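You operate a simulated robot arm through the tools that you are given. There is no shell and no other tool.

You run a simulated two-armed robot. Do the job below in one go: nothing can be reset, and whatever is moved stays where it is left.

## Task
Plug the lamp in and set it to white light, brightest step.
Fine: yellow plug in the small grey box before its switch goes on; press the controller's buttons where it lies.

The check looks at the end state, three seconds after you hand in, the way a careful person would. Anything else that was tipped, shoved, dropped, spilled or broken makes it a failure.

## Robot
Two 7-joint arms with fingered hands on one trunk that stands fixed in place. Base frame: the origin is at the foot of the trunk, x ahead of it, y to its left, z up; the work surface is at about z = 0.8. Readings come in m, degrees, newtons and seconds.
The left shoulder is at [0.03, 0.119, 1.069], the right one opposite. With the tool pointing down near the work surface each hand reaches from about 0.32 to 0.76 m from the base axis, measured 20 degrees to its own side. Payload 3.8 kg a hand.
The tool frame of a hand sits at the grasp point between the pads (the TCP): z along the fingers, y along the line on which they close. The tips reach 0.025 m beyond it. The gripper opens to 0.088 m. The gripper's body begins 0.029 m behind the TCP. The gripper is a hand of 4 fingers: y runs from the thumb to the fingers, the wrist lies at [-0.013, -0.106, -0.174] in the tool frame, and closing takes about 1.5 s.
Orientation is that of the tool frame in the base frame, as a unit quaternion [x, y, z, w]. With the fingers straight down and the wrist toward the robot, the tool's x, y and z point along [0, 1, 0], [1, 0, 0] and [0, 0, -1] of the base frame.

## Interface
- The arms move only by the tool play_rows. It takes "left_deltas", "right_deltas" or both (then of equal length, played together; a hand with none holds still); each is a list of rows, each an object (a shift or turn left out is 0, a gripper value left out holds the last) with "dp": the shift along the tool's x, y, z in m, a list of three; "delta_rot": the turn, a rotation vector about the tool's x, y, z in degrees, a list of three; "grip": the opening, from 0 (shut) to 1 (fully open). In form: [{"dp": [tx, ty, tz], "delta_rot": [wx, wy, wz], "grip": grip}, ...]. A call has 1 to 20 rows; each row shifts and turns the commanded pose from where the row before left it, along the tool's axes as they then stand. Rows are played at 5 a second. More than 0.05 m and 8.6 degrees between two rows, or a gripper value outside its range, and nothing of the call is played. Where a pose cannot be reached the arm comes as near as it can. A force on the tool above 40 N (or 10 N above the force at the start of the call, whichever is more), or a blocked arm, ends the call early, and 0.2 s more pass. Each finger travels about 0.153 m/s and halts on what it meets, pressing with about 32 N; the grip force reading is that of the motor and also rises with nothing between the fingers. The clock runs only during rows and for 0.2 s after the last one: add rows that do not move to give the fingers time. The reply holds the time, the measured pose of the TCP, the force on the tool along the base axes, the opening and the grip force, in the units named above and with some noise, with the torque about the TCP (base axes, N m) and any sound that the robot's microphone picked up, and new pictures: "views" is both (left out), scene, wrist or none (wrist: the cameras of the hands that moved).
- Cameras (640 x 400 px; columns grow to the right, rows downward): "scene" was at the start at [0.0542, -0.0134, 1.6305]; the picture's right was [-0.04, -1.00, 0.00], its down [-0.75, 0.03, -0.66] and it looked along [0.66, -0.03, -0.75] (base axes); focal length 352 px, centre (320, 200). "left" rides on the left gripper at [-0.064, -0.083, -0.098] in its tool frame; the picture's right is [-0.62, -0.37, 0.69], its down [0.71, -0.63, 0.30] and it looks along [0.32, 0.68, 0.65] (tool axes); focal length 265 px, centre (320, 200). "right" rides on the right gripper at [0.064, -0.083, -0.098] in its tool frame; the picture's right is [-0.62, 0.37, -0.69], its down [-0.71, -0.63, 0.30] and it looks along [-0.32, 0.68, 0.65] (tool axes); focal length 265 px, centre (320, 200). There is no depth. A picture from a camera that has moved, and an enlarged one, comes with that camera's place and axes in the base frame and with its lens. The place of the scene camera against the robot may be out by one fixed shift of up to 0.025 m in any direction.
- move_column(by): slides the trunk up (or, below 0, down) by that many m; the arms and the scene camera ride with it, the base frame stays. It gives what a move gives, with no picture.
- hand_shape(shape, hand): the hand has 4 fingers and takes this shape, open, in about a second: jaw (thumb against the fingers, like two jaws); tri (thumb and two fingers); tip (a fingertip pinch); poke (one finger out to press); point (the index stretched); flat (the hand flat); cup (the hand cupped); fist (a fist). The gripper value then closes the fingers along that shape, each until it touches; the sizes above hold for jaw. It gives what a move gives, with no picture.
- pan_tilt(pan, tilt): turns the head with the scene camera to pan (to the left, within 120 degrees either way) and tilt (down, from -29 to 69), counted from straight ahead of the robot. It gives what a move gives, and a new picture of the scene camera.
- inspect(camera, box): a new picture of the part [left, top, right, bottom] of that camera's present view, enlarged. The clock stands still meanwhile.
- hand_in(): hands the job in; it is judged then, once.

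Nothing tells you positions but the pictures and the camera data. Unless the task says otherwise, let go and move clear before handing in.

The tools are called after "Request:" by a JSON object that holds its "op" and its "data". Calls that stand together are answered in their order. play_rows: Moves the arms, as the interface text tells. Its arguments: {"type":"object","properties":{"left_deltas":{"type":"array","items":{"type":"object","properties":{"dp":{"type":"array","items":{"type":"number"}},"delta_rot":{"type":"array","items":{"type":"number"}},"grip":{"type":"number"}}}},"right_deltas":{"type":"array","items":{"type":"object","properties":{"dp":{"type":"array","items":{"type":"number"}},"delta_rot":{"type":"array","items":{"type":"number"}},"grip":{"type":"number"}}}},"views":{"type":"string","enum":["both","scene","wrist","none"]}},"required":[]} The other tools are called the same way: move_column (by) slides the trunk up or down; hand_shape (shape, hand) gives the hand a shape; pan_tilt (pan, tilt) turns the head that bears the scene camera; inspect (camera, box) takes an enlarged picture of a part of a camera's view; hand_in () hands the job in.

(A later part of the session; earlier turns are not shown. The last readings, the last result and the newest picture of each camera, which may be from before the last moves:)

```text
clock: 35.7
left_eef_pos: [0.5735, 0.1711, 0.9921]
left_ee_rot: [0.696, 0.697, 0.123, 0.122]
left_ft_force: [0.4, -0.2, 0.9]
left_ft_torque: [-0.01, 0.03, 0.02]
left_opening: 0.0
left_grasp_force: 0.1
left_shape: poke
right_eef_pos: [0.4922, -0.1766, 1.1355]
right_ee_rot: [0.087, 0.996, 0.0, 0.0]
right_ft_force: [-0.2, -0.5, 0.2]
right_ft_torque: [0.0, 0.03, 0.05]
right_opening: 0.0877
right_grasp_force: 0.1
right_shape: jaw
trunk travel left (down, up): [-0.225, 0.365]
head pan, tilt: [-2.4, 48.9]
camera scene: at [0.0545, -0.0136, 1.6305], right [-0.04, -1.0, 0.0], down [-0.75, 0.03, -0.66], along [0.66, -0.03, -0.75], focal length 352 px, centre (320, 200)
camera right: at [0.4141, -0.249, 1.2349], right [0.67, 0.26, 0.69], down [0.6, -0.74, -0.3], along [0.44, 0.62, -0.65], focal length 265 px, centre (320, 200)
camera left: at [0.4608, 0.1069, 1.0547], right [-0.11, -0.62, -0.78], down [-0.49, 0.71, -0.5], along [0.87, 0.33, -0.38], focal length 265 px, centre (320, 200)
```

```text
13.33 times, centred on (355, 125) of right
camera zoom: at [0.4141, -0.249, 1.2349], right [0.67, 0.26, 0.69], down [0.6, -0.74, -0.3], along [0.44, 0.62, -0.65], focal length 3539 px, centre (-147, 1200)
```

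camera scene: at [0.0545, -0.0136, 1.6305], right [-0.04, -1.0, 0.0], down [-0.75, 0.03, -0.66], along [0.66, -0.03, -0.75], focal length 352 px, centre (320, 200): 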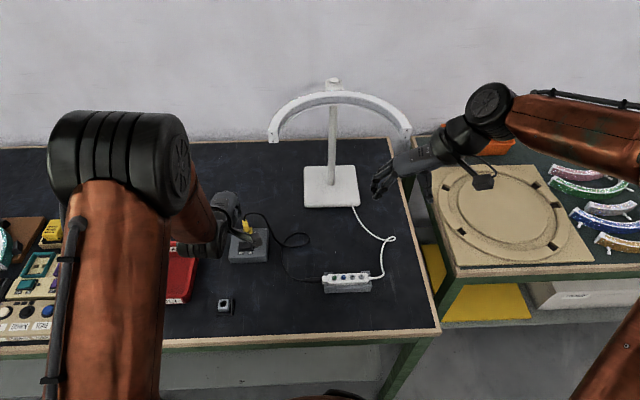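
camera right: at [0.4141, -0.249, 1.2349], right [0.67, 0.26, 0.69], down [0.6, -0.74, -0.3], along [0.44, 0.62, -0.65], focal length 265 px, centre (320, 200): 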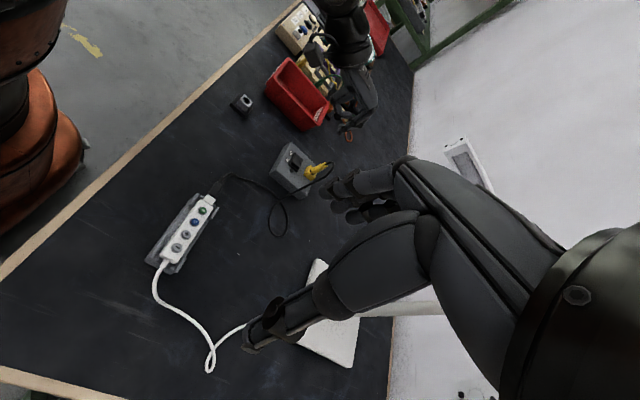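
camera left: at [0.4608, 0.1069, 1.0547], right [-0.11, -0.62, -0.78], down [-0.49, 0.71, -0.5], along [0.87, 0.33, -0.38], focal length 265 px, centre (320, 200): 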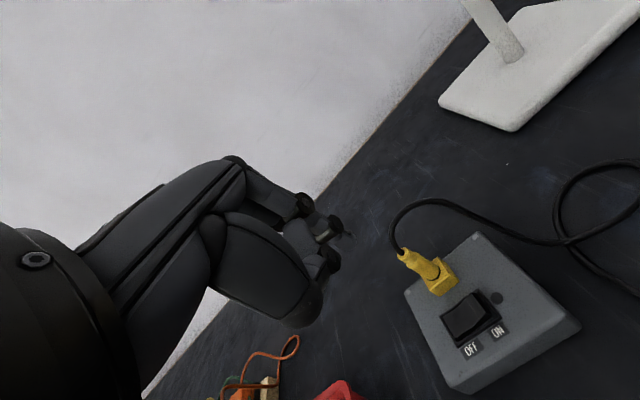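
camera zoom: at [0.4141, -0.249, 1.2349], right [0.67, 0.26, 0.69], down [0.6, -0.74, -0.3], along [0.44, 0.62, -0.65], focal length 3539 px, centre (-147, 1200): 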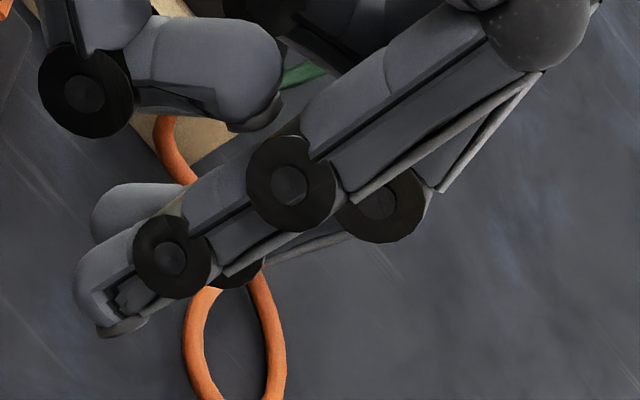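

The poke shape actually puts two fingers out side by side. I'll try the point shape to get a single fingertip.

Request:
{"op": "hand_shape", "data": {"hand": "left", "shape": "point"}}

Request:
{"op": "inspect", "data": {"camera": "right", "box": [320, 90, 390, 145]}}

Request:
{"op": "inspect", "data": {"camera": "left", "box": [260, 160, 440, 320]}}

```text
clock: 36.6
left_eef_pos: [0.5723, 0.1712, 0.9915]
left_ee_rot: [0.697, 0.696, 0.123, 0.124]
left_ft_force: [0.4, -0.4, -0.3]
left_ft_torque: [0.02, -0.02, -0.02]
left_opening: 0.0
left_grasp_force: 0.1
left_shape: point
right_eef_pos: [0.4915, -0.177, 1.1364]
right_ee_rot: [0.087, 0.996, 0.0, 0.0]
right_ft_force: [0.7, -0.2, -1.1]
right_ft_torque: [0.0, 0.01, 0.03]
right_opening: 0.0877
right_grasp_force: 0.1
right_shape: jaw
trunk travel left (down, up): [-0.225, 0.365]
head pan, tilt: [-2.4, 48.9]
```

```text
7.27 times, centred on (355, 118) of right
camera zoom: at [0.4139, -0.249, 1.235], right [0.67, 0.26, 0.69], down [0.59, -0.74, -0.3], along [0.44, 0.62, -0.65], focal length 1930 px, centre (66, 800)
```

zoom: 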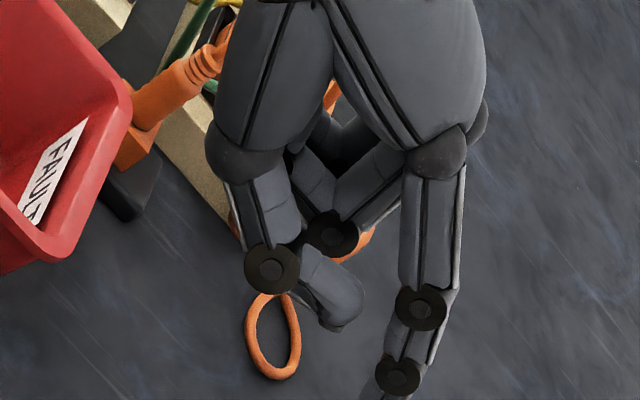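

```text
2.50 times, centred on (350, 240) of left
camera zoom: at [0.4607, 0.1069, 1.0547], right [-0.11, -0.62, -0.78], down [-0.49, 0.71, -0.5], along [0.87, 0.33, -0.38], focal length 664 px, centre (245, 100)
```

zoom: 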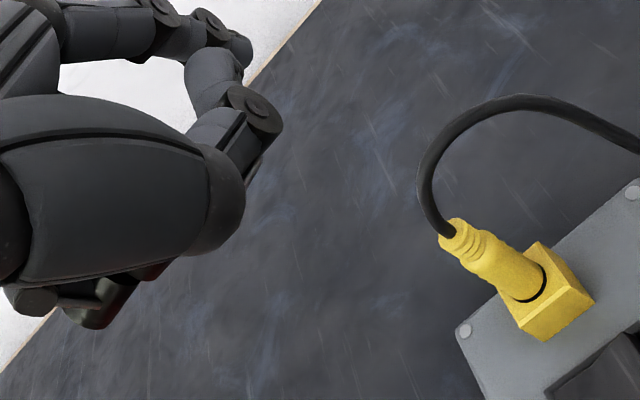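

Point stretches the index forward rather than down, so I'll go back to poke and roll the hand 15°. That makes the index tip clearly the lowest point for pressing.

Request:
{"op": "hand_shape", "data": {"hand": "left", "shape": "poke"}}

Request:
{"op": "play_rows", "data": {"left_deltas": [{"delta_rot": [0, 5, 0]}, {"delta_rot": [0, 5, 0]}, {"delta_rot": [0, 5, 0]}, {}, {}], "views": "wrist"}}

Request:
{"op": "inspect", "data": {"camera": "right", "box": [325, 90, 385, 140]}}

Request:
{"op": "inspect", "data": {"camera": "left", "box": [300, 180, 540, 340]}}

```text
clock: 37.5
left_eef_pos: [0.5736, 0.171, 0.9921]
left_ee_rot: [0.697, 0.696, 0.123, 0.123]
left_ft_force: [0.8, 0.5, 0.1]
left_ft_torque: [-0.02, 0.03, 0.0]
left_opening: 0.0003
left_grasp_force: 0.1
left_shape: poke
right_eef_pos: [0.4914, -0.1776, 1.1367]
right_ee_rot: [0.088, 0.996, 0.0, -0.001]
right_ft_force: [-0.3, -0.1, -0.9]
right_ft_torque: [0.01, 0.01, 0.01]
right_opening: 0.0876
right_grasp_force: 0.1
right_shape: jaw
trunk travel left (down, up): [-0.225, 0.365]
head pan, tilt: [-2.4, 48.9]
```

```text
clock: 38.7
left_eef_pos: [0.572, 0.171, 0.9911]
left_ee_rot: [0.674, 0.706, 0.213, 0.031]
left_ft_force: [0.0, 1.1, 0.7]
left_ft_torque: [-0.01, -0.01, 0.03]
left_opening: 0.0
left_grasp_force: 0.1
left_shape: poke
right_eef_pos: [0.4918, -0.178, 1.1356]
right_ee_rot: [0.087, 0.996, -0.001, 0.0]
right_ft_force: [0.1, -0.6, -0.3]
right_ft_torque: [0.0, -0.03, 0.01]
right_opening: 0.0875
right_grasp_force: 0.1
right_shape: jaw
trunk travel left (down, up): [-0.225, 0.365]
head pan, tilt: [-2.4, 48.9]
camera left: at [0.4671, 0.0835, 1.036], right [-0.06, -0.42, -0.91], down [-0.56, 0.77, -0.32], along [0.83, 0.48, -0.28], focal length 265 px, centre (320, 200)
```

left: 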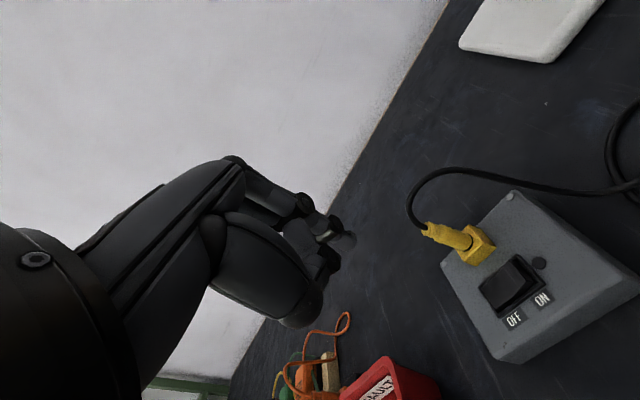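

```text
8.00 times, centred on (355, 115) of right
camera zoom: at [0.4138, -0.2492, 1.235], right [0.67, 0.26, 0.69], down [0.59, -0.74, -0.3], along [0.44, 0.62, -0.65], focal length 2123 px, centre (40, 880)
```

zoom: 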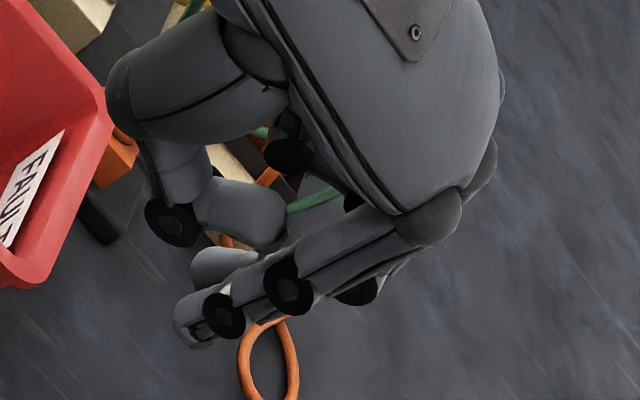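

```text
2.50 times, centred on (420, 260) of left
camera zoom: at [0.4671, 0.0835, 1.036], right [-0.06, -0.42, -0.91], down [-0.56, 0.77, -0.32], along [0.83, 0.48, -0.28], focal length 664 px, centre (70, 50)
```

zoom: 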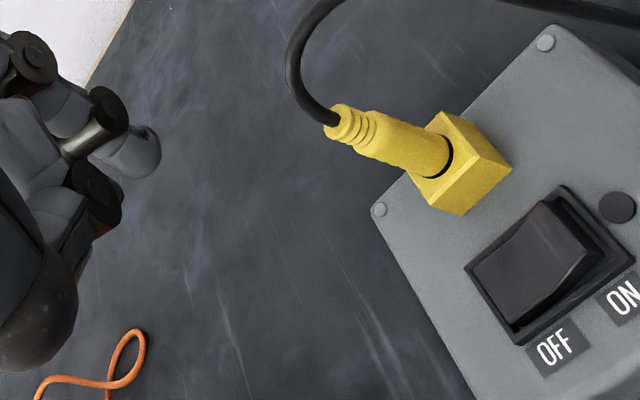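

The rocker's raised ON edge is at about [0.586, 0.155, 0.835]. I'll bring the index tip to about 15 mm above a point just inside that edge.

Request:
{"op": "play_rows", "data": {"left_deltas": [{"dp": [-0.00625, -0.00558, 0.01762]}, {"dp": [-0.00625, -0.00558, 0.01762]}, {"dp": [-0.00625, -0.00558, 0.01762]}, {"dp": [-0.00625, -0.00558, 0.01762]}, {"dp": [-0.00625, -0.00558, 0.01762]}, {"dp": [-0.00625, -0.00558, 0.01762]}, {}, {}], "views": "wrist"}}

Request:
{"op": "inspect", "data": {"camera": "right", "box": [260, 120, 340, 200]}}

Request:
{"op": "inspect", "data": {"camera": "left", "box": [300, 190, 450, 300]}}

Request:
{"op": "inspect", "data": {"camera": "scene", "box": [200, 200, 290, 270]}}

```text
clock: 40.5
left_eef_pos: [0.5785, 0.1633, 0.874]
left_ee_rot: [0.674, 0.707, 0.213, 0.03]
left_ft_force: [-0.5, 0.1, -0.3]
left_ft_torque: [0.02, 0.01, -0.03]
left_opening: 0.0
left_grasp_force: 0.1
left_shape: poke
right_eef_pos: [0.4918, -0.1761, 1.1358]
right_ee_rot: [0.087, 0.996, 0.001, 0.001]
right_ft_force: [-0.1, -0.6, 0.2]
right_ft_torque: [0.01, -0.01, 0.0]
right_opening: 0.0876
right_grasp_force: 0.0
right_shape: jaw
trunk travel left (down, up): [-0.225, 0.365]
head pan, tilt: [-2.4, 48.9]
camera left: at [0.4738, 0.0752, 0.9192], right [-0.06, -0.42, -0.91], down [-0.56, 0.77, -0.32], along [0.83, 0.48, -0.28], focal length 265 px, centre (320, 200)
```

left: 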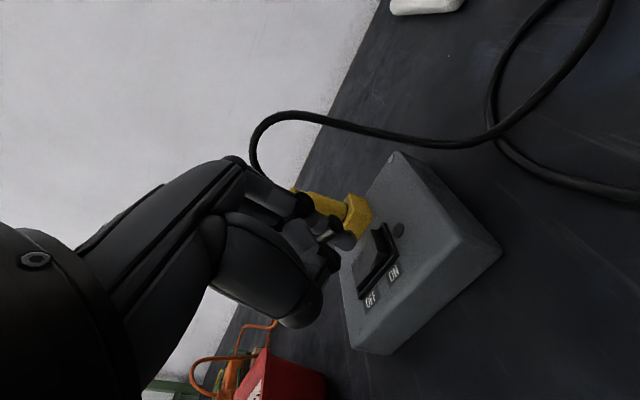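

```text
5.00 times, centred on (300, 160) of right
camera zoom: at [0.414, -0.2489, 1.235], right [0.67, 0.26, 0.69], down [0.59, -0.74, -0.3], along [0.44, 0.62, -0.65], focal length 1327 px, centre (420, 400)
```

zoom: 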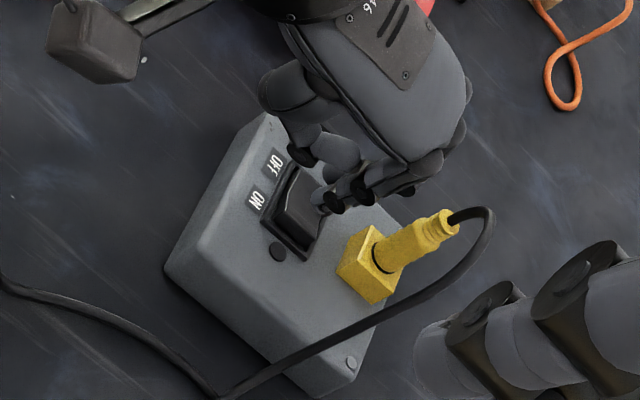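

```text
3.64 times, centred on (375, 245) of left
camera zoom: at [0.4738, 0.0752, 0.9192], right [-0.06, -0.42, -0.91], down [-0.56, 0.77, -0.32], along [0.83, 0.48, -0.28], focal length 965 px, centre (120, 36)
```

zoom: 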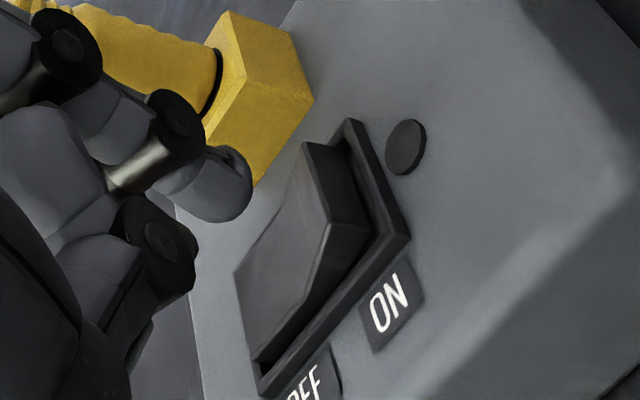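

```text
5.71 times, centred on (245, 235) of scene
camera zoom: at [0.0545, -0.0136, 1.6305], right [-0.04, -1.0, 0.0], down [-0.75, 0.03, -0.66], along [0.66, -0.03, -0.75], focal length 2010 px, centre (749, 0)
```

zoom: 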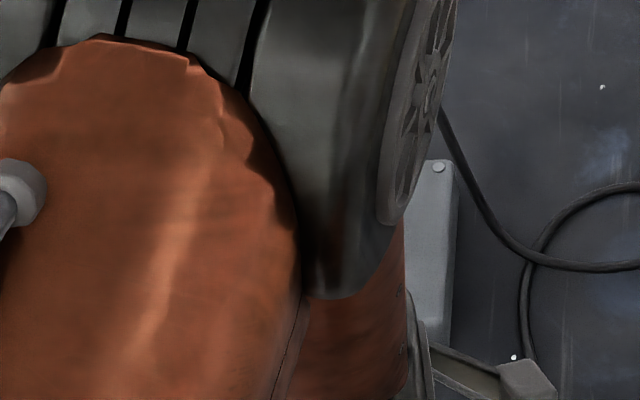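

Request:
{"op": "inspect", "data": {"camera": "right", "box": [285, 145, 320, 180]}}

```text
11.43 times, centred on (302, 162) of right
camera zoom: at [0.414, -0.2489, 1.235], right [0.67, 0.26, 0.69], down [0.59, -0.74, -0.3], along [0.44, 0.62, -0.65], focal length 3033 px, centre (520, 629)
```

zoom: 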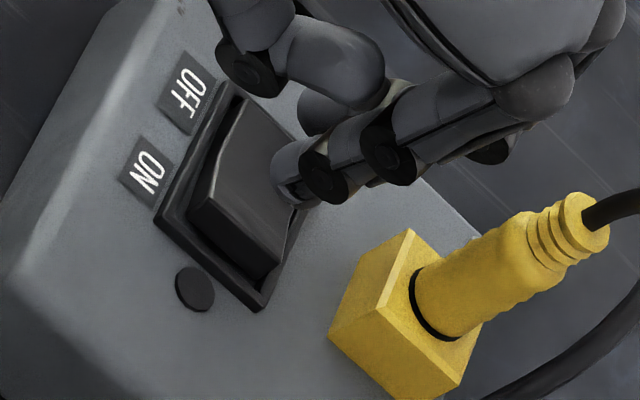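

The tip lines up with the rocker, needing about [+3, −4] mm more to sit near the ON edge. I'll adjust and press down in small steps.

Request:
{"op": "play_rows", "data": {"left_deltas": [{"dp": [-0.0056, 0.0008, 0.0054]}, {"dp": [-0.000486, -0.000684, 0.001816]}, {"dp": [-0.000486, -0.000684, 0.001816]}, {"dp": [-0.000486, -0.000684, 0.001816]}, {}], "views": "none"}}

Request:
{"op": "inspect", "data": {"camera": "right", "box": [285, 145, 320, 180]}}

Request:
{"op": "inspect", "data": {"camera": "left", "box": [310, 200, 430, 300]}}

```text
clock: 41.7
left_eef_pos: [0.5812, 0.1571, 0.8621]
left_ee_rot: [0.675, 0.706, 0.212, 0.031]
left_ft_force: [1.1, -0.2, 0.9]
left_ft_torque: [0.01, -0.01, 0.03]
left_opening: 0.0
left_grasp_force: 0.2
left_shape: poke
right_eef_pos: [0.4913, -0.1776, 1.136]
right_ee_rot: [0.088, 0.996, 0.0, 0.0]
right_ft_force: [-0.9, 0.0, 0.1]
right_ft_torque: [0.03, 0.01, -0.01]
right_opening: 0.0875
right_grasp_force: 0.1
right_shape: jaw
trunk travel left (down, up): [-0.225, 0.365]
head pan, tilt: [-2.4, 48.9]
```

```text
11.43 times, centred on (302, 162) of right
camera zoom: at [0.4138, -0.2491, 1.235], right [0.67, 0.26, 0.69], down [0.59, -0.74, -0.3], along [0.44, 0.62, -0.65], focal length 3033 px, centre (520, 629)
```

zoom: 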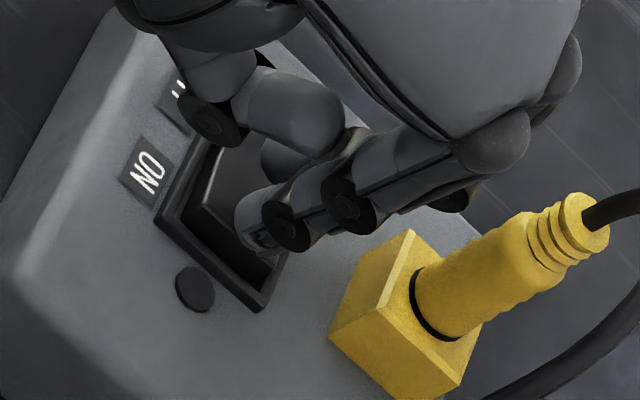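

```text
4.00 times, centred on (370, 250) of left
camera zoom: at [0.4759, 0.0705, 0.908], right [-0.06, -0.42, -0.91], down [-0.56, 0.77, -0.32], along [0.83, 0.48, -0.28], focal length 1062 px, centre (120, 0)
```

zoom: 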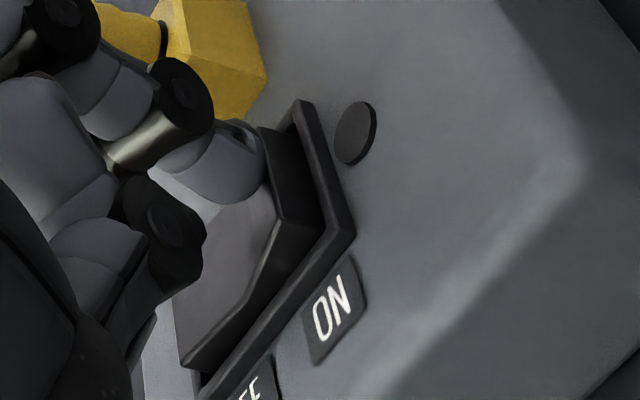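

Request:
{"op": "play_rows", "data": {"left_deltas": [{"dp": [-0.000486, -0.000684, 0.001816]}, {"dp": [-0.000486, -0.000684, 0.001816]}, {"dp": [-0.000486, -0.000684, 0.001816]}, {}], "views": "none"}}

Request:
{"op": "inspect", "data": {"camera": "right", "box": [285, 145, 320, 180]}}

Request:
{"op": "inspect", "data": {"camera": "left", "box": [310, 200, 430, 300]}}

```text
clock: 42.7
left_eef_pos: [0.5824, 0.1576, 0.8602]
left_ee_rot: [0.673, 0.706, 0.216, 0.034]
left_ft_force: [-1.9, 3.0, 22.3]
left_ft_torque: [0.27, -0.13, 0.06]
left_opening: 0.0
left_grasp_force: 0.1
left_shape: poke
right_eef_pos: [0.4892, -0.1773, 1.1373]
right_ee_rot: [0.086, 0.996, 0.0, 0.001]
right_ft_force: [0.8, -0.3, 0.9]
right_ft_torque: [0.0, -0.01, 0.0]
right_opening: 0.0876
right_grasp_force: 0.1
right_shape: jaw
trunk travel left (down, up): [-0.225, 0.365]
head pan, tilt: [-2.4, 48.9]
heard: click
```

```text
11.43 times, centred on (302, 162) of right
camera zoom: at [0.4117, -0.2491, 1.2359], right [0.67, 0.26, 0.69], down [0.6, -0.74, -0.3], along [0.44, 0.62, -0.65], focal length 3033 px, centre (520, 629)
```

zoom: 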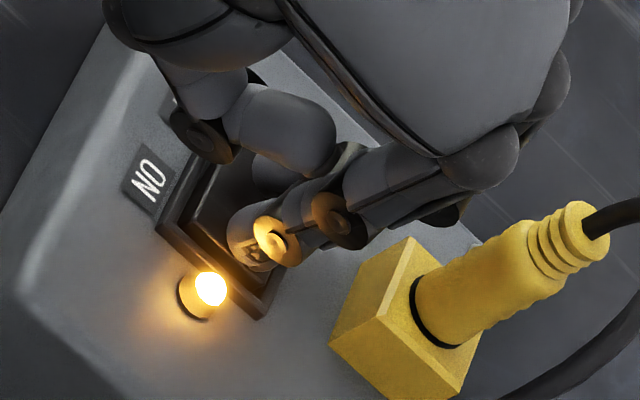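

```text
4.00 times, centred on (370, 250) of left
camera zoom: at [0.476, 0.0704, 0.9041], right [-0.05, -0.42, -0.91], down [-0.55, 0.77, -0.32], along [0.83, 0.48, -0.27], focal length 1062 px, centre (120, 0)
```

zoom: 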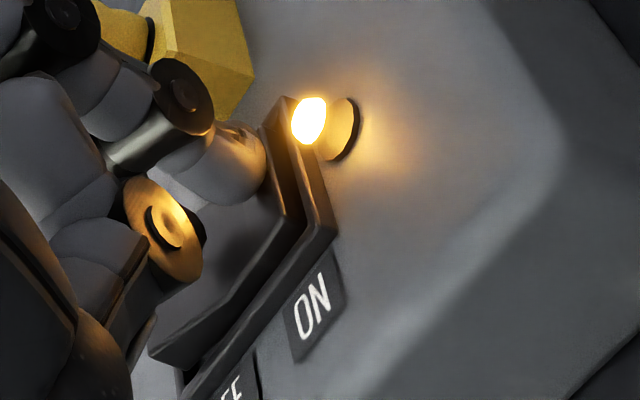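

The switch clicked and its indicator lamp is lit, so the box is powered. I'll lift the left hand straight up and check the scene and the lamp.

Request:
{"op": "play_rows", "data": {"left_deltas": [{"dp": [0.0012, 0.0017, -0.0045]}, {"dp": [0.0024, 0.0034, -0.0091]}, {"dp": [0.0049, 0.0068, -0.0182]}, {"dp": [0.0073, 0.0103, -0.0272]}, {"dp": [0.0073, 0.0103, -0.0272]}, {"dp": [0.0073, 0.0103, -0.0272]}, {}]}}

Request:
{"op": "inspect", "data": {"camera": "right", "box": [260, 120, 350, 210]}}

Request:
{"op": "inspect", "data": {"camera": "scene", "box": [260, 60, 420, 220]}}

Request:
{"op": "inspect", "data": {"camera": "right", "box": [130, 160, 240, 290]}}

```text
clock: 44.3
left_eef_pos: [0.5817, 0.1585, 0.9827]
left_ee_rot: [0.675, 0.706, 0.212, 0.03]
left_ft_force: [-0.6, -0.2, -0.6]
left_ft_torque: [0.01, -0.03, -0.05]
left_opening: 0.0
left_grasp_force: 0.0
left_shape: poke
right_eef_pos: [0.4918, -0.177, 1.1356]
right_ee_rot: [0.088, 0.996, 0.0, 0.0]
right_ft_force: [0.3, 1.0, 0.2]
right_ft_torque: [-0.01, -0.03, -0.01]
right_opening: 0.0875
right_grasp_force: 0.1
right_shape: jaw
trunk travel left (down, up): [-0.225, 0.365]
head pan, tilt: [-2.4, 48.9]
camera scene: at [0.0547, -0.0136, 1.6305], right [-0.04, -1.0, 0.0], down [-0.75, 0.03, -0.66], along [0.66, -0.03, -0.75], focal length 352 px, centre (320, 200)
camera left: at [0.476, 0.0717, 1.0265], right [-0.06, -0.42, -0.91], down [-0.56, 0.77, -0.32], along [0.83, 0.48, -0.28], focal length 265 px, centre (320, 200)
```

scene: 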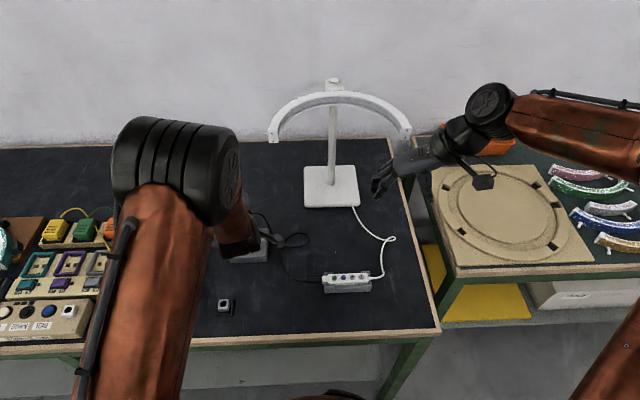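
left: 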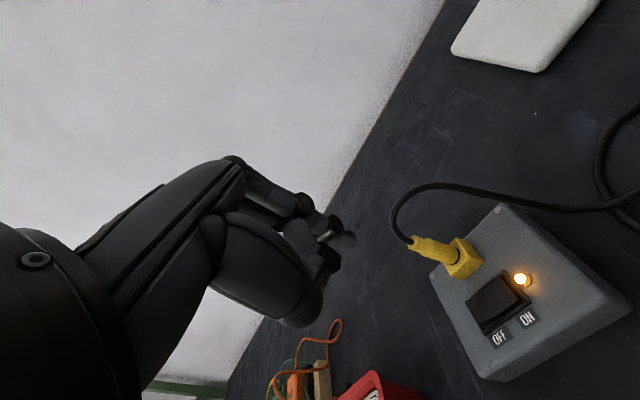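

```text
4.44 times, centred on (305, 165) of right
camera zoom: at [0.4142, -0.249, 1.2349], right [0.67, 0.26, 0.69], down [0.59, -0.74, -0.3], along [0.44, 0.62, -0.65], focal length 1180 px, centre (387, 356)
```

zoom: 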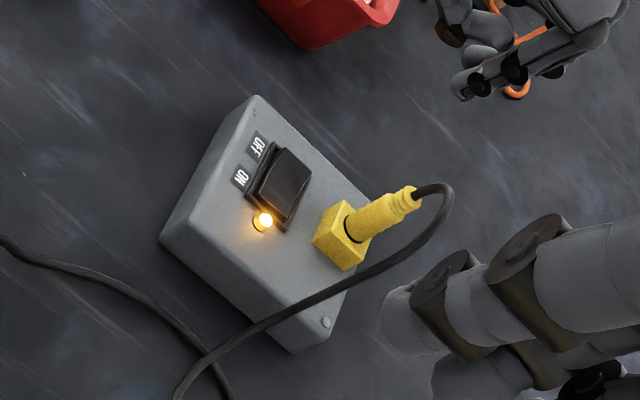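

```text
2.50 times, centred on (340, 140) of scene
camera zoom: at [0.0547, -0.0136, 1.6305], right [-0.04, -1.0, 0.0], down [-0.75, 0.03, -0.66], along [0.66, -0.03, -0.75], focal length 879 px, centre (270, 350)
```

zoom: 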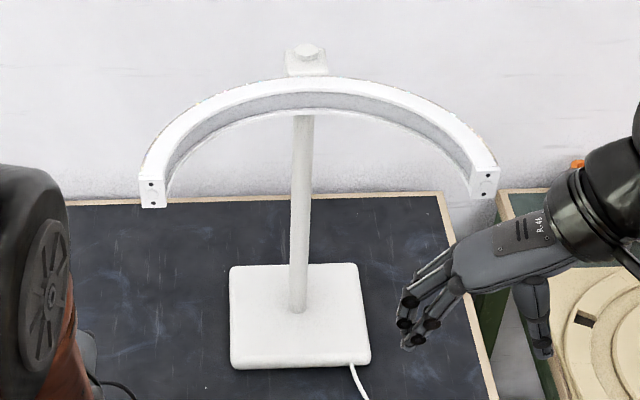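

```text
3.08 times, centred on (185, 225) of right
camera zoom: at [0.4142, -0.249, 1.2349], right [0.67, 0.26, 0.69], down [0.59, -0.74, -0.3], along [0.44, 0.62, -0.65], focal length 817 px, centre (735, 123)
```

zoom: 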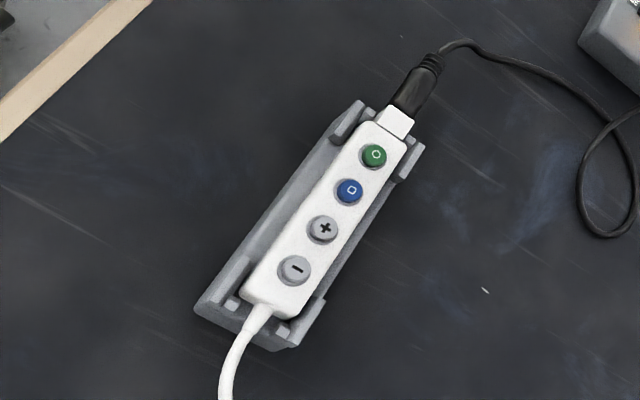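

The indicator is lit and the plug is in, but the lamp is still dark, so the green power button comes next. The buttons sit at x ≈ 0.480, z ≈ 0.834 and y ≈ −0.056, −0.078, −0.100 and −0.123. I'll retract the left hand and put the right hand in poke with the matching roll.

Request:
{"op": "play_rows", "data": {"left_deltas": [{"dp": [0.0097, 0.0137, -0.0363]}, {"dp": [0.0097, 0.0137, -0.0363]}, {"dp": [0.0097, 0.0137, -0.0363]}, {"delta_rot": [0, -7.5, 0]}, {"delta_rot": [0, -7.5, 0]}, {"delta_rot": [7, 0, 0]}, {"delta_rot": [7, 0, 0]}, {"delta_rot": [6, 0, 0]}, {"dp": [0.03, -0.025, 0]}, {"dp": [0.03, -0.025, 0]}, {"dp": [0.03, -0.025, 0]}, {"dp": [0.03, -0.02, 0]}, {}], "views": "none"}}

Request:
{"op": "hand_shape", "data": {"hand": "right", "shape": "poke"}}

Request:
{"op": "play_rows", "data": {"right_deltas": [{"delta_rot": [0, -5, 0]}, {"delta_rot": [0, -5, 0]}, {"delta_rot": [0, -5, 0]}, {}, {}]}}

```text
clock: 47.1
left_eef_pos: [0.4874, 0.2757, 1.1019]
left_ee_rot: [0.707, 0.707, -0.001, 0.0]
left_ft_force: [-0.4, -0.6, -0.2]
left_ft_torque: [0.03, -0.02, -0.01]
left_opening: 0.0
left_grasp_force: 0.0
left_shape: poke
right_eef_pos: [0.4917, -0.1775, 1.1363]
right_ee_rot: [0.086, 0.996, 0.0, -0.001]
right_ft_force: [0.9, -1.1, -0.6]
right_ft_torque: [0.0, -0.04, 0.0]
right_opening: 0.0873
right_grasp_force: 0.0
right_shape: jaw
trunk travel left (down, up): [-0.225, 0.365]
head pan, tilt: [-2.4, 48.9]
```

```text
clock: 48.0
left_eef_pos: [0.487, 0.2773, 1.101]
left_ee_rot: [0.707, 0.708, -0.001, 0.001]
left_ft_force: [-0.1, -0.6, 0.1]
left_ft_torque: [-0.03, 0.01, 0.0]
left_opening: 0.0
left_grasp_force: 0.0
left_shape: poke
right_eef_pos: [0.4908, -0.1777, 1.1352]
right_ee_rot: [0.087, 0.996, 0.0, 0.0]
right_ft_force: [0.0, 0.5, -0.6]
right_ft_torque: [-0.01, 0.0, 0.05]
right_opening: 0.0
right_grasp_force: 0.1
right_shape: poke
trunk travel left (down, up): [-0.225, 0.365]
head pan, tilt: [-2.4, 48.9]
```

```text
clock: 49.2
left_eef_pos: [0.4868, 0.2777, 1.1017]
left_ee_rot: [0.707, 0.707, 0.001, 0.0]
left_ft_force: [0.3, 0.0, -0.1]
left_ft_torque: [0.01, 0.0, -0.02]
left_opening: 0.0001
left_grasp_force: 0.1
left_shape: poke
right_eef_pos: [0.4911, -0.1772, 1.1354]
right_ee_rot: [0.086, 0.988, -0.012, 0.13]
right_ft_force: [-0.3, 0.7, 0.3]
right_ft_torque: [0.0, 0.0, -0.05]
right_opening: 0.0001
right_grasp_force: 0.0
right_shape: poke
trunk travel left (down, up): [-0.225, 0.365]
head pan, tilt: [-2.4, 48.9]
camera scene: at [0.054, -0.0135, 1.6305], right [-0.04, -1.0, 0.0], down [-0.75, 0.03, -0.66], along [0.66, -0.03, -0.75], focal length 352 px, centre (320, 200)
camera right: at [0.3908, -0.2447, 1.2157], right [0.48, 0.29, 0.83], down [0.65, -0.75, -0.11], along [0.59, 0.59, -0.55], focal length 265 px, centre (320, 200)
```

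scene: 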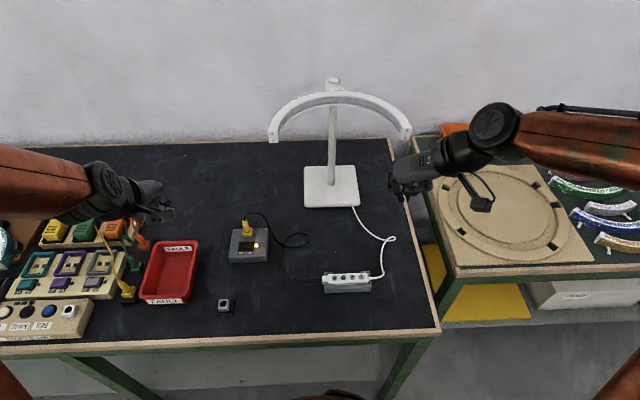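
right: 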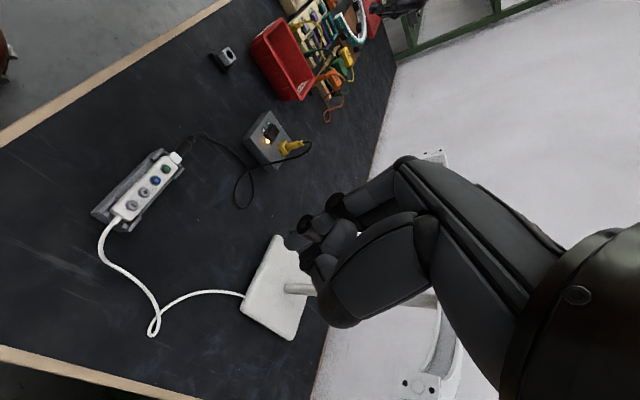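

The right hand orientation is as planned. I'll bring its index tip to about 20 mm above the green button.

Request:
{"op": "play_rows", "data": {"right_deltas": [{"dp": [0.0119, 0.0149, 0.0299]}, {"dp": [0.0119, 0.0149, 0.0299]}, {"dp": [0.0119, 0.0149, 0.0299]}, {"dp": [0.0119, 0.0149, 0.0299]}, {"dp": [0.0119, 0.0149, 0.0299]}, {"dp": [0.0119, 0.0149, 0.0299]}, {"dp": [0.0119, 0.0149, 0.0299]}, {"dp": [0.0119, 0.0149, 0.0296]}, {}, {}]}}

Request:
{"op": "inspect", "data": {"camera": "right", "box": [180, 180, 340, 290]}}

Request:
{"op": "inspect", "data": {"camera": "scene", "box": [300, 230, 400, 310]}}

```text
clock: 51.4
left_eef_pos: [0.4859, 0.2767, 1.1015]
left_ee_rot: [0.707, 0.707, 0.0, 0.0]
left_ft_force: [-0.3, -0.1, -0.1]
left_ft_torque: [-0.06, 0.01, -0.03]
left_opening: 0.0
left_grasp_force: 0.1
left_shape: poke
right_eef_pos: [0.4846, -0.0556, 0.8792]
right_ee_rot: [0.086, 0.988, -0.012, 0.13]
right_ft_force: [0.0, 0.2, -0.6]
right_ft_torque: [-0.02, 0.01, 0.03]
right_opening: 0.0001
right_grasp_force: 0.2
right_shape: poke
trunk travel left (down, up): [-0.225, 0.365]
head pan, tilt: [-2.4, 48.9]
camera scene: at [0.0545, -0.0132, 1.6305], right [-0.04, -1.0, 0.0], down [-0.75, 0.03, -0.66], along [0.66, -0.03, -0.75], focal length 352 px, centre (320, 200)
camera right: at [0.3838, -0.1232, 0.9592], right [0.48, 0.29, 0.83], down [0.65, -0.75, -0.11], along [0.59, 0.59, -0.55], focal length 265 px, centre (320, 200)
```

scene: 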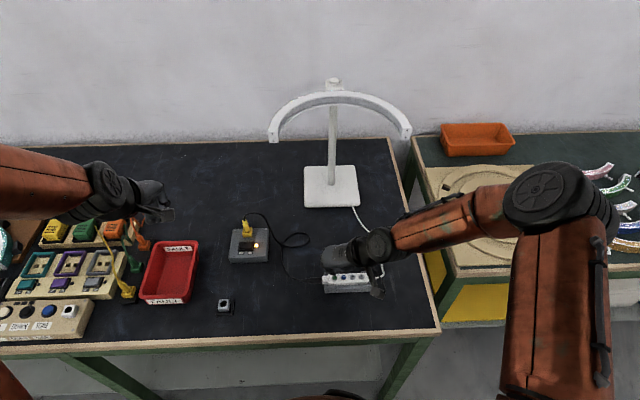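
right: 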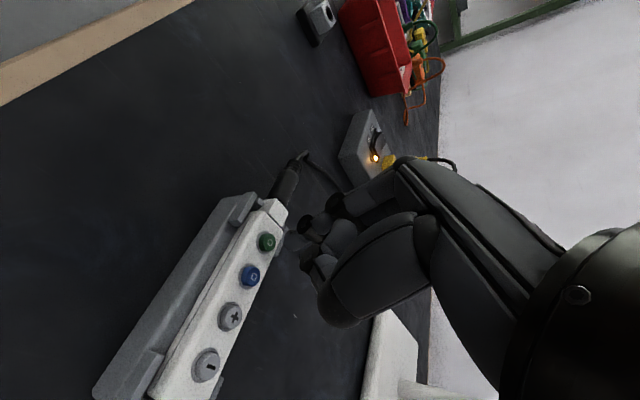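

```text
3.64 times, centred on (260, 235) of right
camera zoom: at [0.3838, -0.1232, 0.9592], right [0.48, 0.29, 0.83], down [0.65, -0.75, -0.11], along [0.59, 0.59, -0.55], focal length 965 px, centre (538, 73)
```

zoom: 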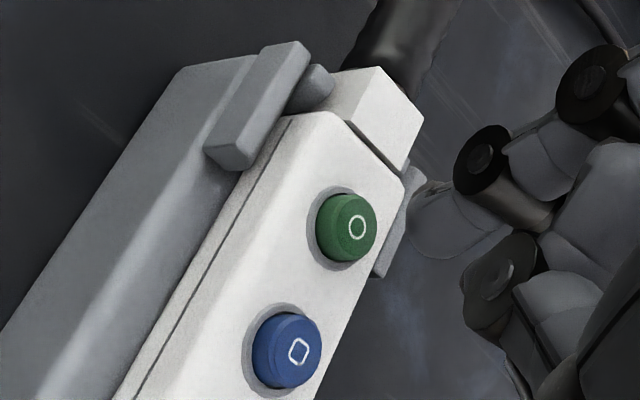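

```text
5.00 times, centred on (350, 270) of scene
camera zoom: at [0.0545, -0.0132, 1.6305], right [-0.04, -1.0, 0.0], down [-0.75, 0.03, -0.66], along [0.66, -0.03, -0.75], focal length 1759 px, centre (170, -150)
```

zoom: 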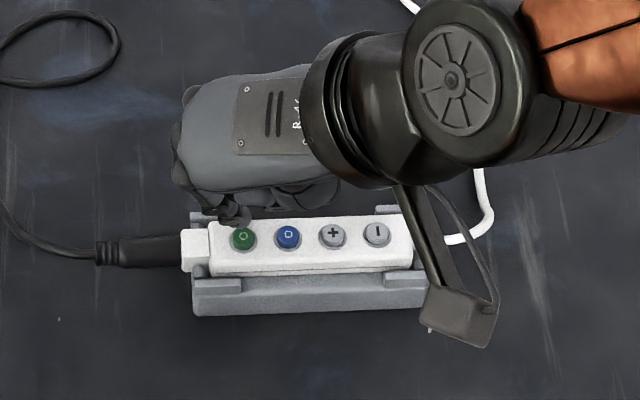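

The index tip is centred over the green button and needs about 12 mm straight down. I'll go down 8 mm and then press in 1 mm steps, watching force and sound.

Request:
{"op": "play_rows", "data": {"right_deltas": [{"dp": [0.00207, 0, 0.00774]}, {"dp": [0.00026, 0, 0.00097]}, {"dp": [0.00026, 0, 0.00097]}, {}], "views": "none"}}

Request:
{"op": "inspect", "data": {"camera": "right", "box": [220, 200, 340, 290]}}

Request:
{"op": "inspect", "data": {"camera": "scene", "box": [320, 260, 370, 300]}}

```text
clock: 52.4
left_eef_pos: [0.4867, 0.2769, 1.1024]
left_ee_rot: [0.707, 0.707, 0.0, 0.0]
left_ft_force: [0.2, 0.1, -0.5]
left_ft_torque: [-0.01, 0.02, 0.01]
left_opening: 0.0
left_grasp_force: 0.1
left_shape: poke
right_eef_pos: [0.4832, -0.0542, 0.8694]
right_ee_rot: [0.086, 0.988, -0.011, 0.13]
right_ft_force: [0.7, 0.1, 1.5]
right_ft_torque: [0.04, -0.01, 0.01]
right_opening: 0.0
right_grasp_force: 0.0
right_shape: poke
trunk travel left (down, up): [-0.225, 0.365]
head pan, tilt: [-2.4, 48.9]
```

```text
4.44 times, centred on (280, 245) of right
camera zoom: at [0.3818, -0.1226, 0.9495], right [0.48, 0.29, 0.83], down [0.65, -0.75, -0.11], along [0.59, 0.59, -0.55], focal length 1180 px, centre (498, 0)
```

zoom: 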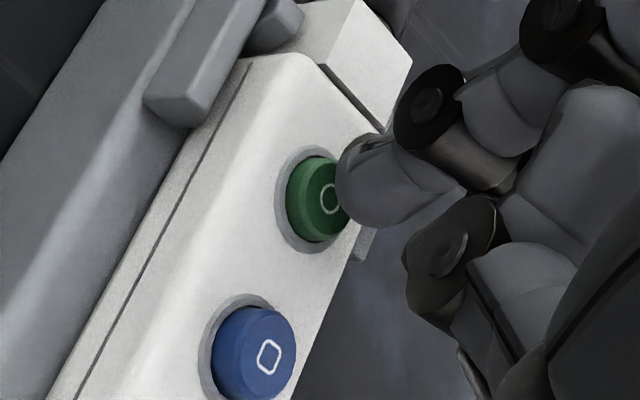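

```text
10.00 times, centred on (345, 280) of scene
camera zoom: at [0.0542, -0.0135, 1.6305], right [-0.04, -1.0, 0.0], down [-0.75, 0.03, -0.66], along [0.66, -0.03, -0.75], focal length 3518 px, centre (70, -600)
```

zoom: 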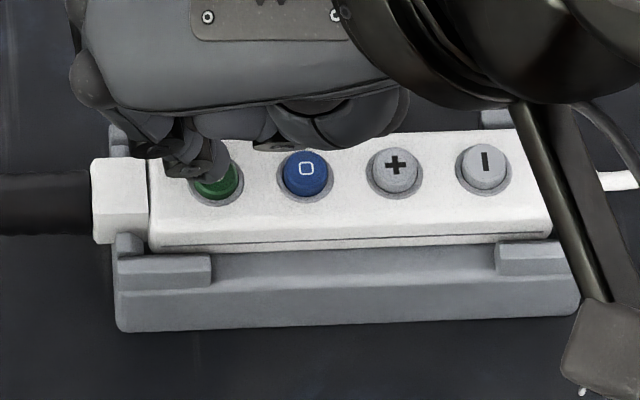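

Request:
{"op": "play_rows", "data": {"right_deltas": [{"dp": [0.0006, -0.0021, -0.0002]}, {"dp": [0.00026, 0, 0.00097]}, {"dp": [0.00026, 0, 0.00097]}, {}], "views": "none"}}

Request:
{"op": "inspect", "data": {"camera": "right", "box": [220, 200, 340, 290]}}

Request:
{"op": "inspect", "data": {"camera": "scene", "box": [320, 260, 370, 300]}}

```text
clock: 53.4
left_eef_pos: [0.4869, 0.2775, 1.1018]
left_ee_rot: [0.707, 0.708, 0.0, 0.0]
left_ft_force: [-0.3, 0.3, 0.3]
left_ft_torque: [-0.05, -0.02, 0.01]
left_opening: 0.0
left_grasp_force: 0.1
left_shape: poke
right_eef_pos: [0.4813, -0.0562, 0.8686]
right_ee_rot: [0.087, 0.988, -0.011, 0.13]
right_ft_force: [0.3, 0.4, 5.1]
right_ft_torque: [0.0, 0.04, -0.03]
right_opening: 0.0
right_grasp_force: 0.0
right_shape: poke
trunk travel left (down, up): [-0.225, 0.365]
head pan, tilt: [-2.4, 48.9]
heard: click
```

```text
4.44 times, centred on (280, 245) of right
camera zoom: at [0.3805, -0.1241, 0.9477], right [0.48, 0.29, 0.83], down [0.65, -0.75, -0.11], along [0.59, 0.59, -0.55], focal length 1180 px, centre (498, 0)
```

zoom: 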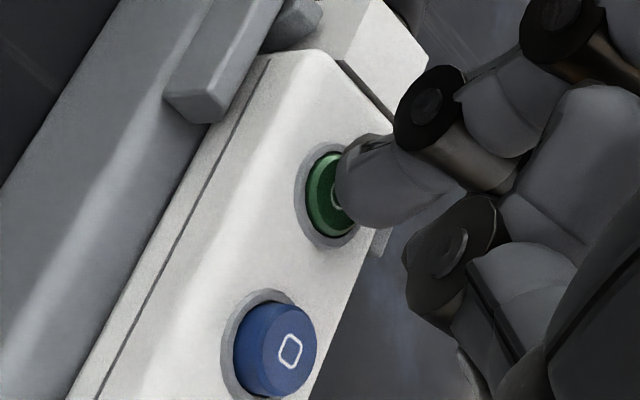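

```text
10.00 times, centred on (345, 280) of scene
camera zoom: at [0.0538, -0.0134, 1.6306], right [-0.04, -1.0, 0.0], down [-0.75, 0.03, -0.66], along [0.66, -0.03, -0.75], focal length 3518 px, centre (70, -600)
```

zoom: 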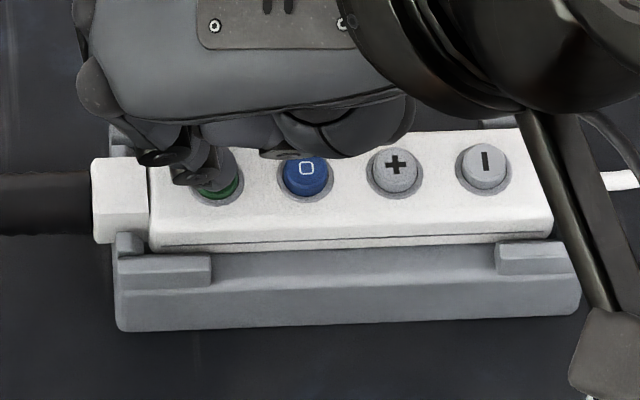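

The green button clicked at about 5 N. I'll lift off and look at the lamp.

Request:
{"op": "play_rows", "data": {"right_deltas": [{"dp": [-0.00104, 0, -0.0039]}, {"dp": [-0.00207, 0, -0.00774]}, {"dp": [-0.00207, 0, -0.00774]}, {}]}}

Request:
{"op": "inspect", "data": {"camera": "scene", "box": [260, 60, 420, 220]}}

Request:
{"op": "inspect", "data": {"camera": "scene", "box": [310, 250, 390, 310]}}

```text
clock: 54.4
left_eef_pos: [0.4854, 0.2777, 1.1015]
left_ee_rot: [0.707, 0.708, 0.0, 0.0]
left_ft_force: [-0.3, -1.0, 0.6]
left_ft_torque: [0.03, 0.0, -0.02]
left_opening: 0.0
left_grasp_force: 0.0
left_shape: poke
right_eef_pos: [0.4818, -0.0566, 0.8876]
right_ee_rot: [0.085, 0.988, -0.012, 0.129]
right_ft_force: [0.6, -0.3, 0.4]
right_ft_torque: [-0.02, 0.03, 0.0]
right_opening: 0.0
right_grasp_force: 0.1
right_shape: poke
trunk travel left (down, up): [-0.225, 0.365]
head pan, tilt: [-2.4, 48.9]
camera scene: at [0.0543, -0.0135, 1.6305], right [-0.04, -1.0, 0.0], down [-0.75, 0.03, -0.66], along [0.66, -0.03, -0.75], focal length 352 px, centre (320, 200)
camera right: at [0.3804, -0.1241, 0.9675], right [0.48, 0.29, 0.83], down [0.65, -0.75, -0.11], along [0.59, 0.59, -0.55], focal length 265 px, centre (320, 200)
```

scene: 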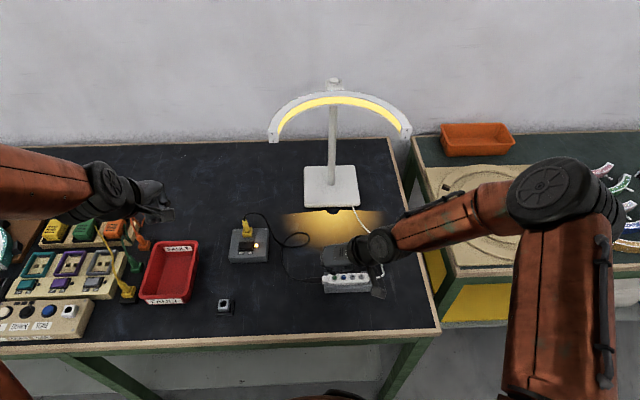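
right: 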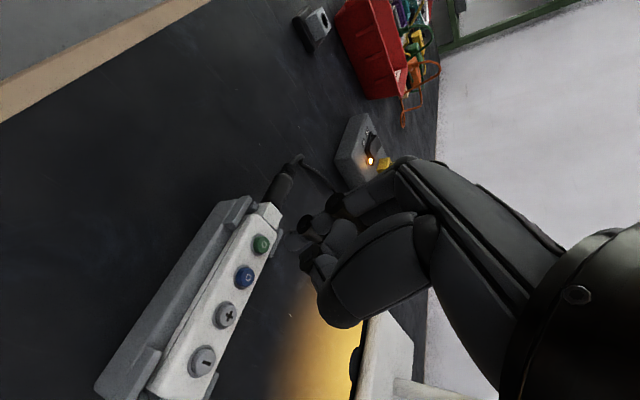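

```text
2.50 times, centred on (340, 140) of scene
camera zoom: at [0.0543, -0.0135, 1.6305], right [-0.04, -1.0, 0.0], down [-0.75, 0.03, -0.66], along [0.66, -0.03, -0.75], focal length 879 px, centre (270, 350)
```

zoom: 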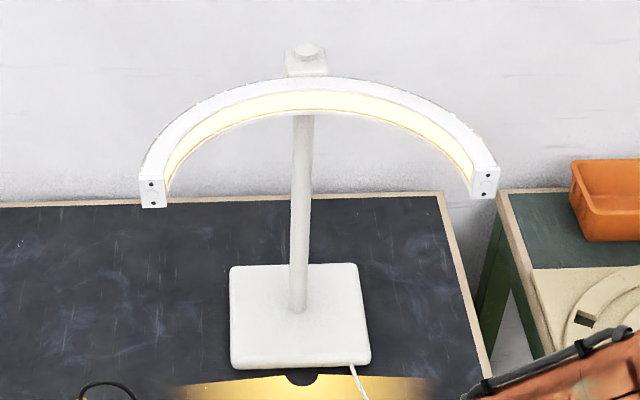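

```text
6.67 times, centred on (350, 280) of scene
camera zoom: at [0.0543, -0.0135, 1.6305], right [-0.04, -1.0, 0.0], down [-0.75, 0.03, -0.66], along [0.66, -0.03, -0.75], focal length 2345 px, centre (120, -333)
```

zoom: 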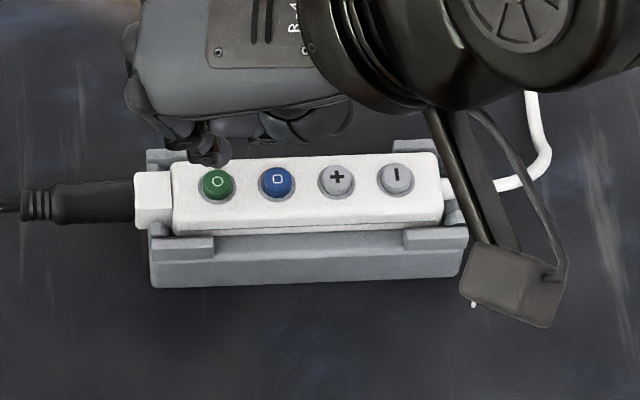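

The lamp is on, with a warm yellow light. I'll move 22.4 mm along to the blue button and press it once.

Request:
{"op": "play_rows", "data": {"right_deltas": [{"dp": [-0.0037, -0.0221, 0.001]}, {}, {"dp": [0.00207, 0, 0.00774]}, {"dp": [0.00181, 0, 0.00677]}, {"dp": [0.00026, 0, 0.00097]}, {"dp": [0.00026, 0, 0.00097]}, {}], "views": "none"}}

Request:
{"op": "inspect", "data": {"camera": "right", "box": [220, 200, 340, 290]}}

Request:
{"op": "inspect", "data": {"camera": "scene", "box": [320, 260, 370, 300]}}

```text
clock: 56.0
left_eef_pos: [0.4876, 0.277, 1.1018]
left_ee_rot: [0.707, 0.707, 0.0, 0.0]
left_ft_force: [-0.8, -0.4, 0.2]
left_ft_torque: [0.01, 0.0, -0.01]
left_opening: 0.0
left_grasp_force: 0.2
left_shape: poke
right_eef_pos: [0.4808, -0.0796, 0.8709]
right_ee_rot: [0.087, 0.988, -0.011, 0.13]
right_ft_force: [0.1, 0.1, 0.1]
right_ft_torque: [0.01, 0.0, -0.01]
right_opening: 0.0001
right_grasp_force: 0.0
right_shape: poke
trunk travel left (down, up): [-0.225, 0.365]
head pan, tilt: [-2.4, 48.9]
```

```text
4.44 times, centred on (280, 245) of right
camera zoom: at [0.3803, -0.1475, 0.9504], right [0.48, 0.29, 0.83], down [0.65, -0.75, -0.11], along [0.59, 0.59, -0.55], focal length 1180 px, centre (498, 0)
```

zoom: 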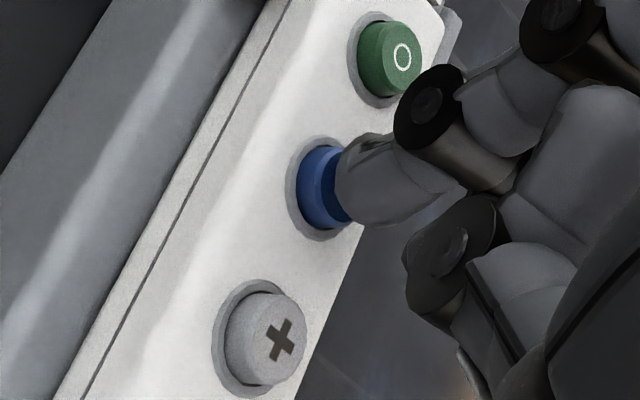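

```text
10.00 times, centred on (345, 280) of scene
camera zoom: at [0.0542, -0.0134, 1.6305], right [-0.04, -1.0, 0.0], down [-0.75, 0.03, -0.66], along [0.66, -0.03, -0.75], focal length 3518 px, centre (70, -600)
```

zoom: 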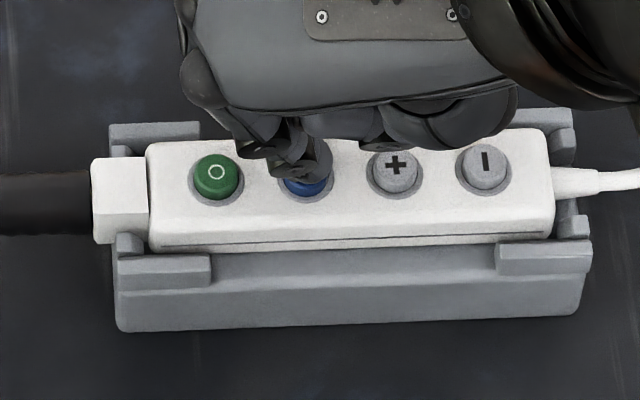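

Request:
{"op": "play_rows", "data": {"right_deltas": [{"dp": [0.00026, 0, 0.00097]}, {"dp": [0.00026, 0, 0.00097]}, {"dp": [0.00013, 0, 0.00048]}, {}], "views": "none"}}

```text
clock: 57.0
left_eef_pos: [0.4873, 0.278, 1.1017]
left_ee_rot: [0.707, 0.707, 0.0, 0.0]
left_ft_force: [0.3, 0.0, 0.1]
left_ft_torque: [-0.03, -0.02, -0.03]
left_opening: 0.0
left_grasp_force: 0.0
left_shape: poke
right_eef_pos: [0.4809, -0.08, 0.8693]
right_ee_rot: [0.087, 0.988, -0.011, 0.131]
right_ft_force: [-0.6, 0.0, 2.3]
right_ft_torque: [0.01, 0.05, 0.0]
right_opening: 0.0
right_grasp_force: 0.1
right_shape: poke
trunk travel left (down, up): [-0.225, 0.365]
head pan, tilt: [-2.4, 48.9]
heard: click
```

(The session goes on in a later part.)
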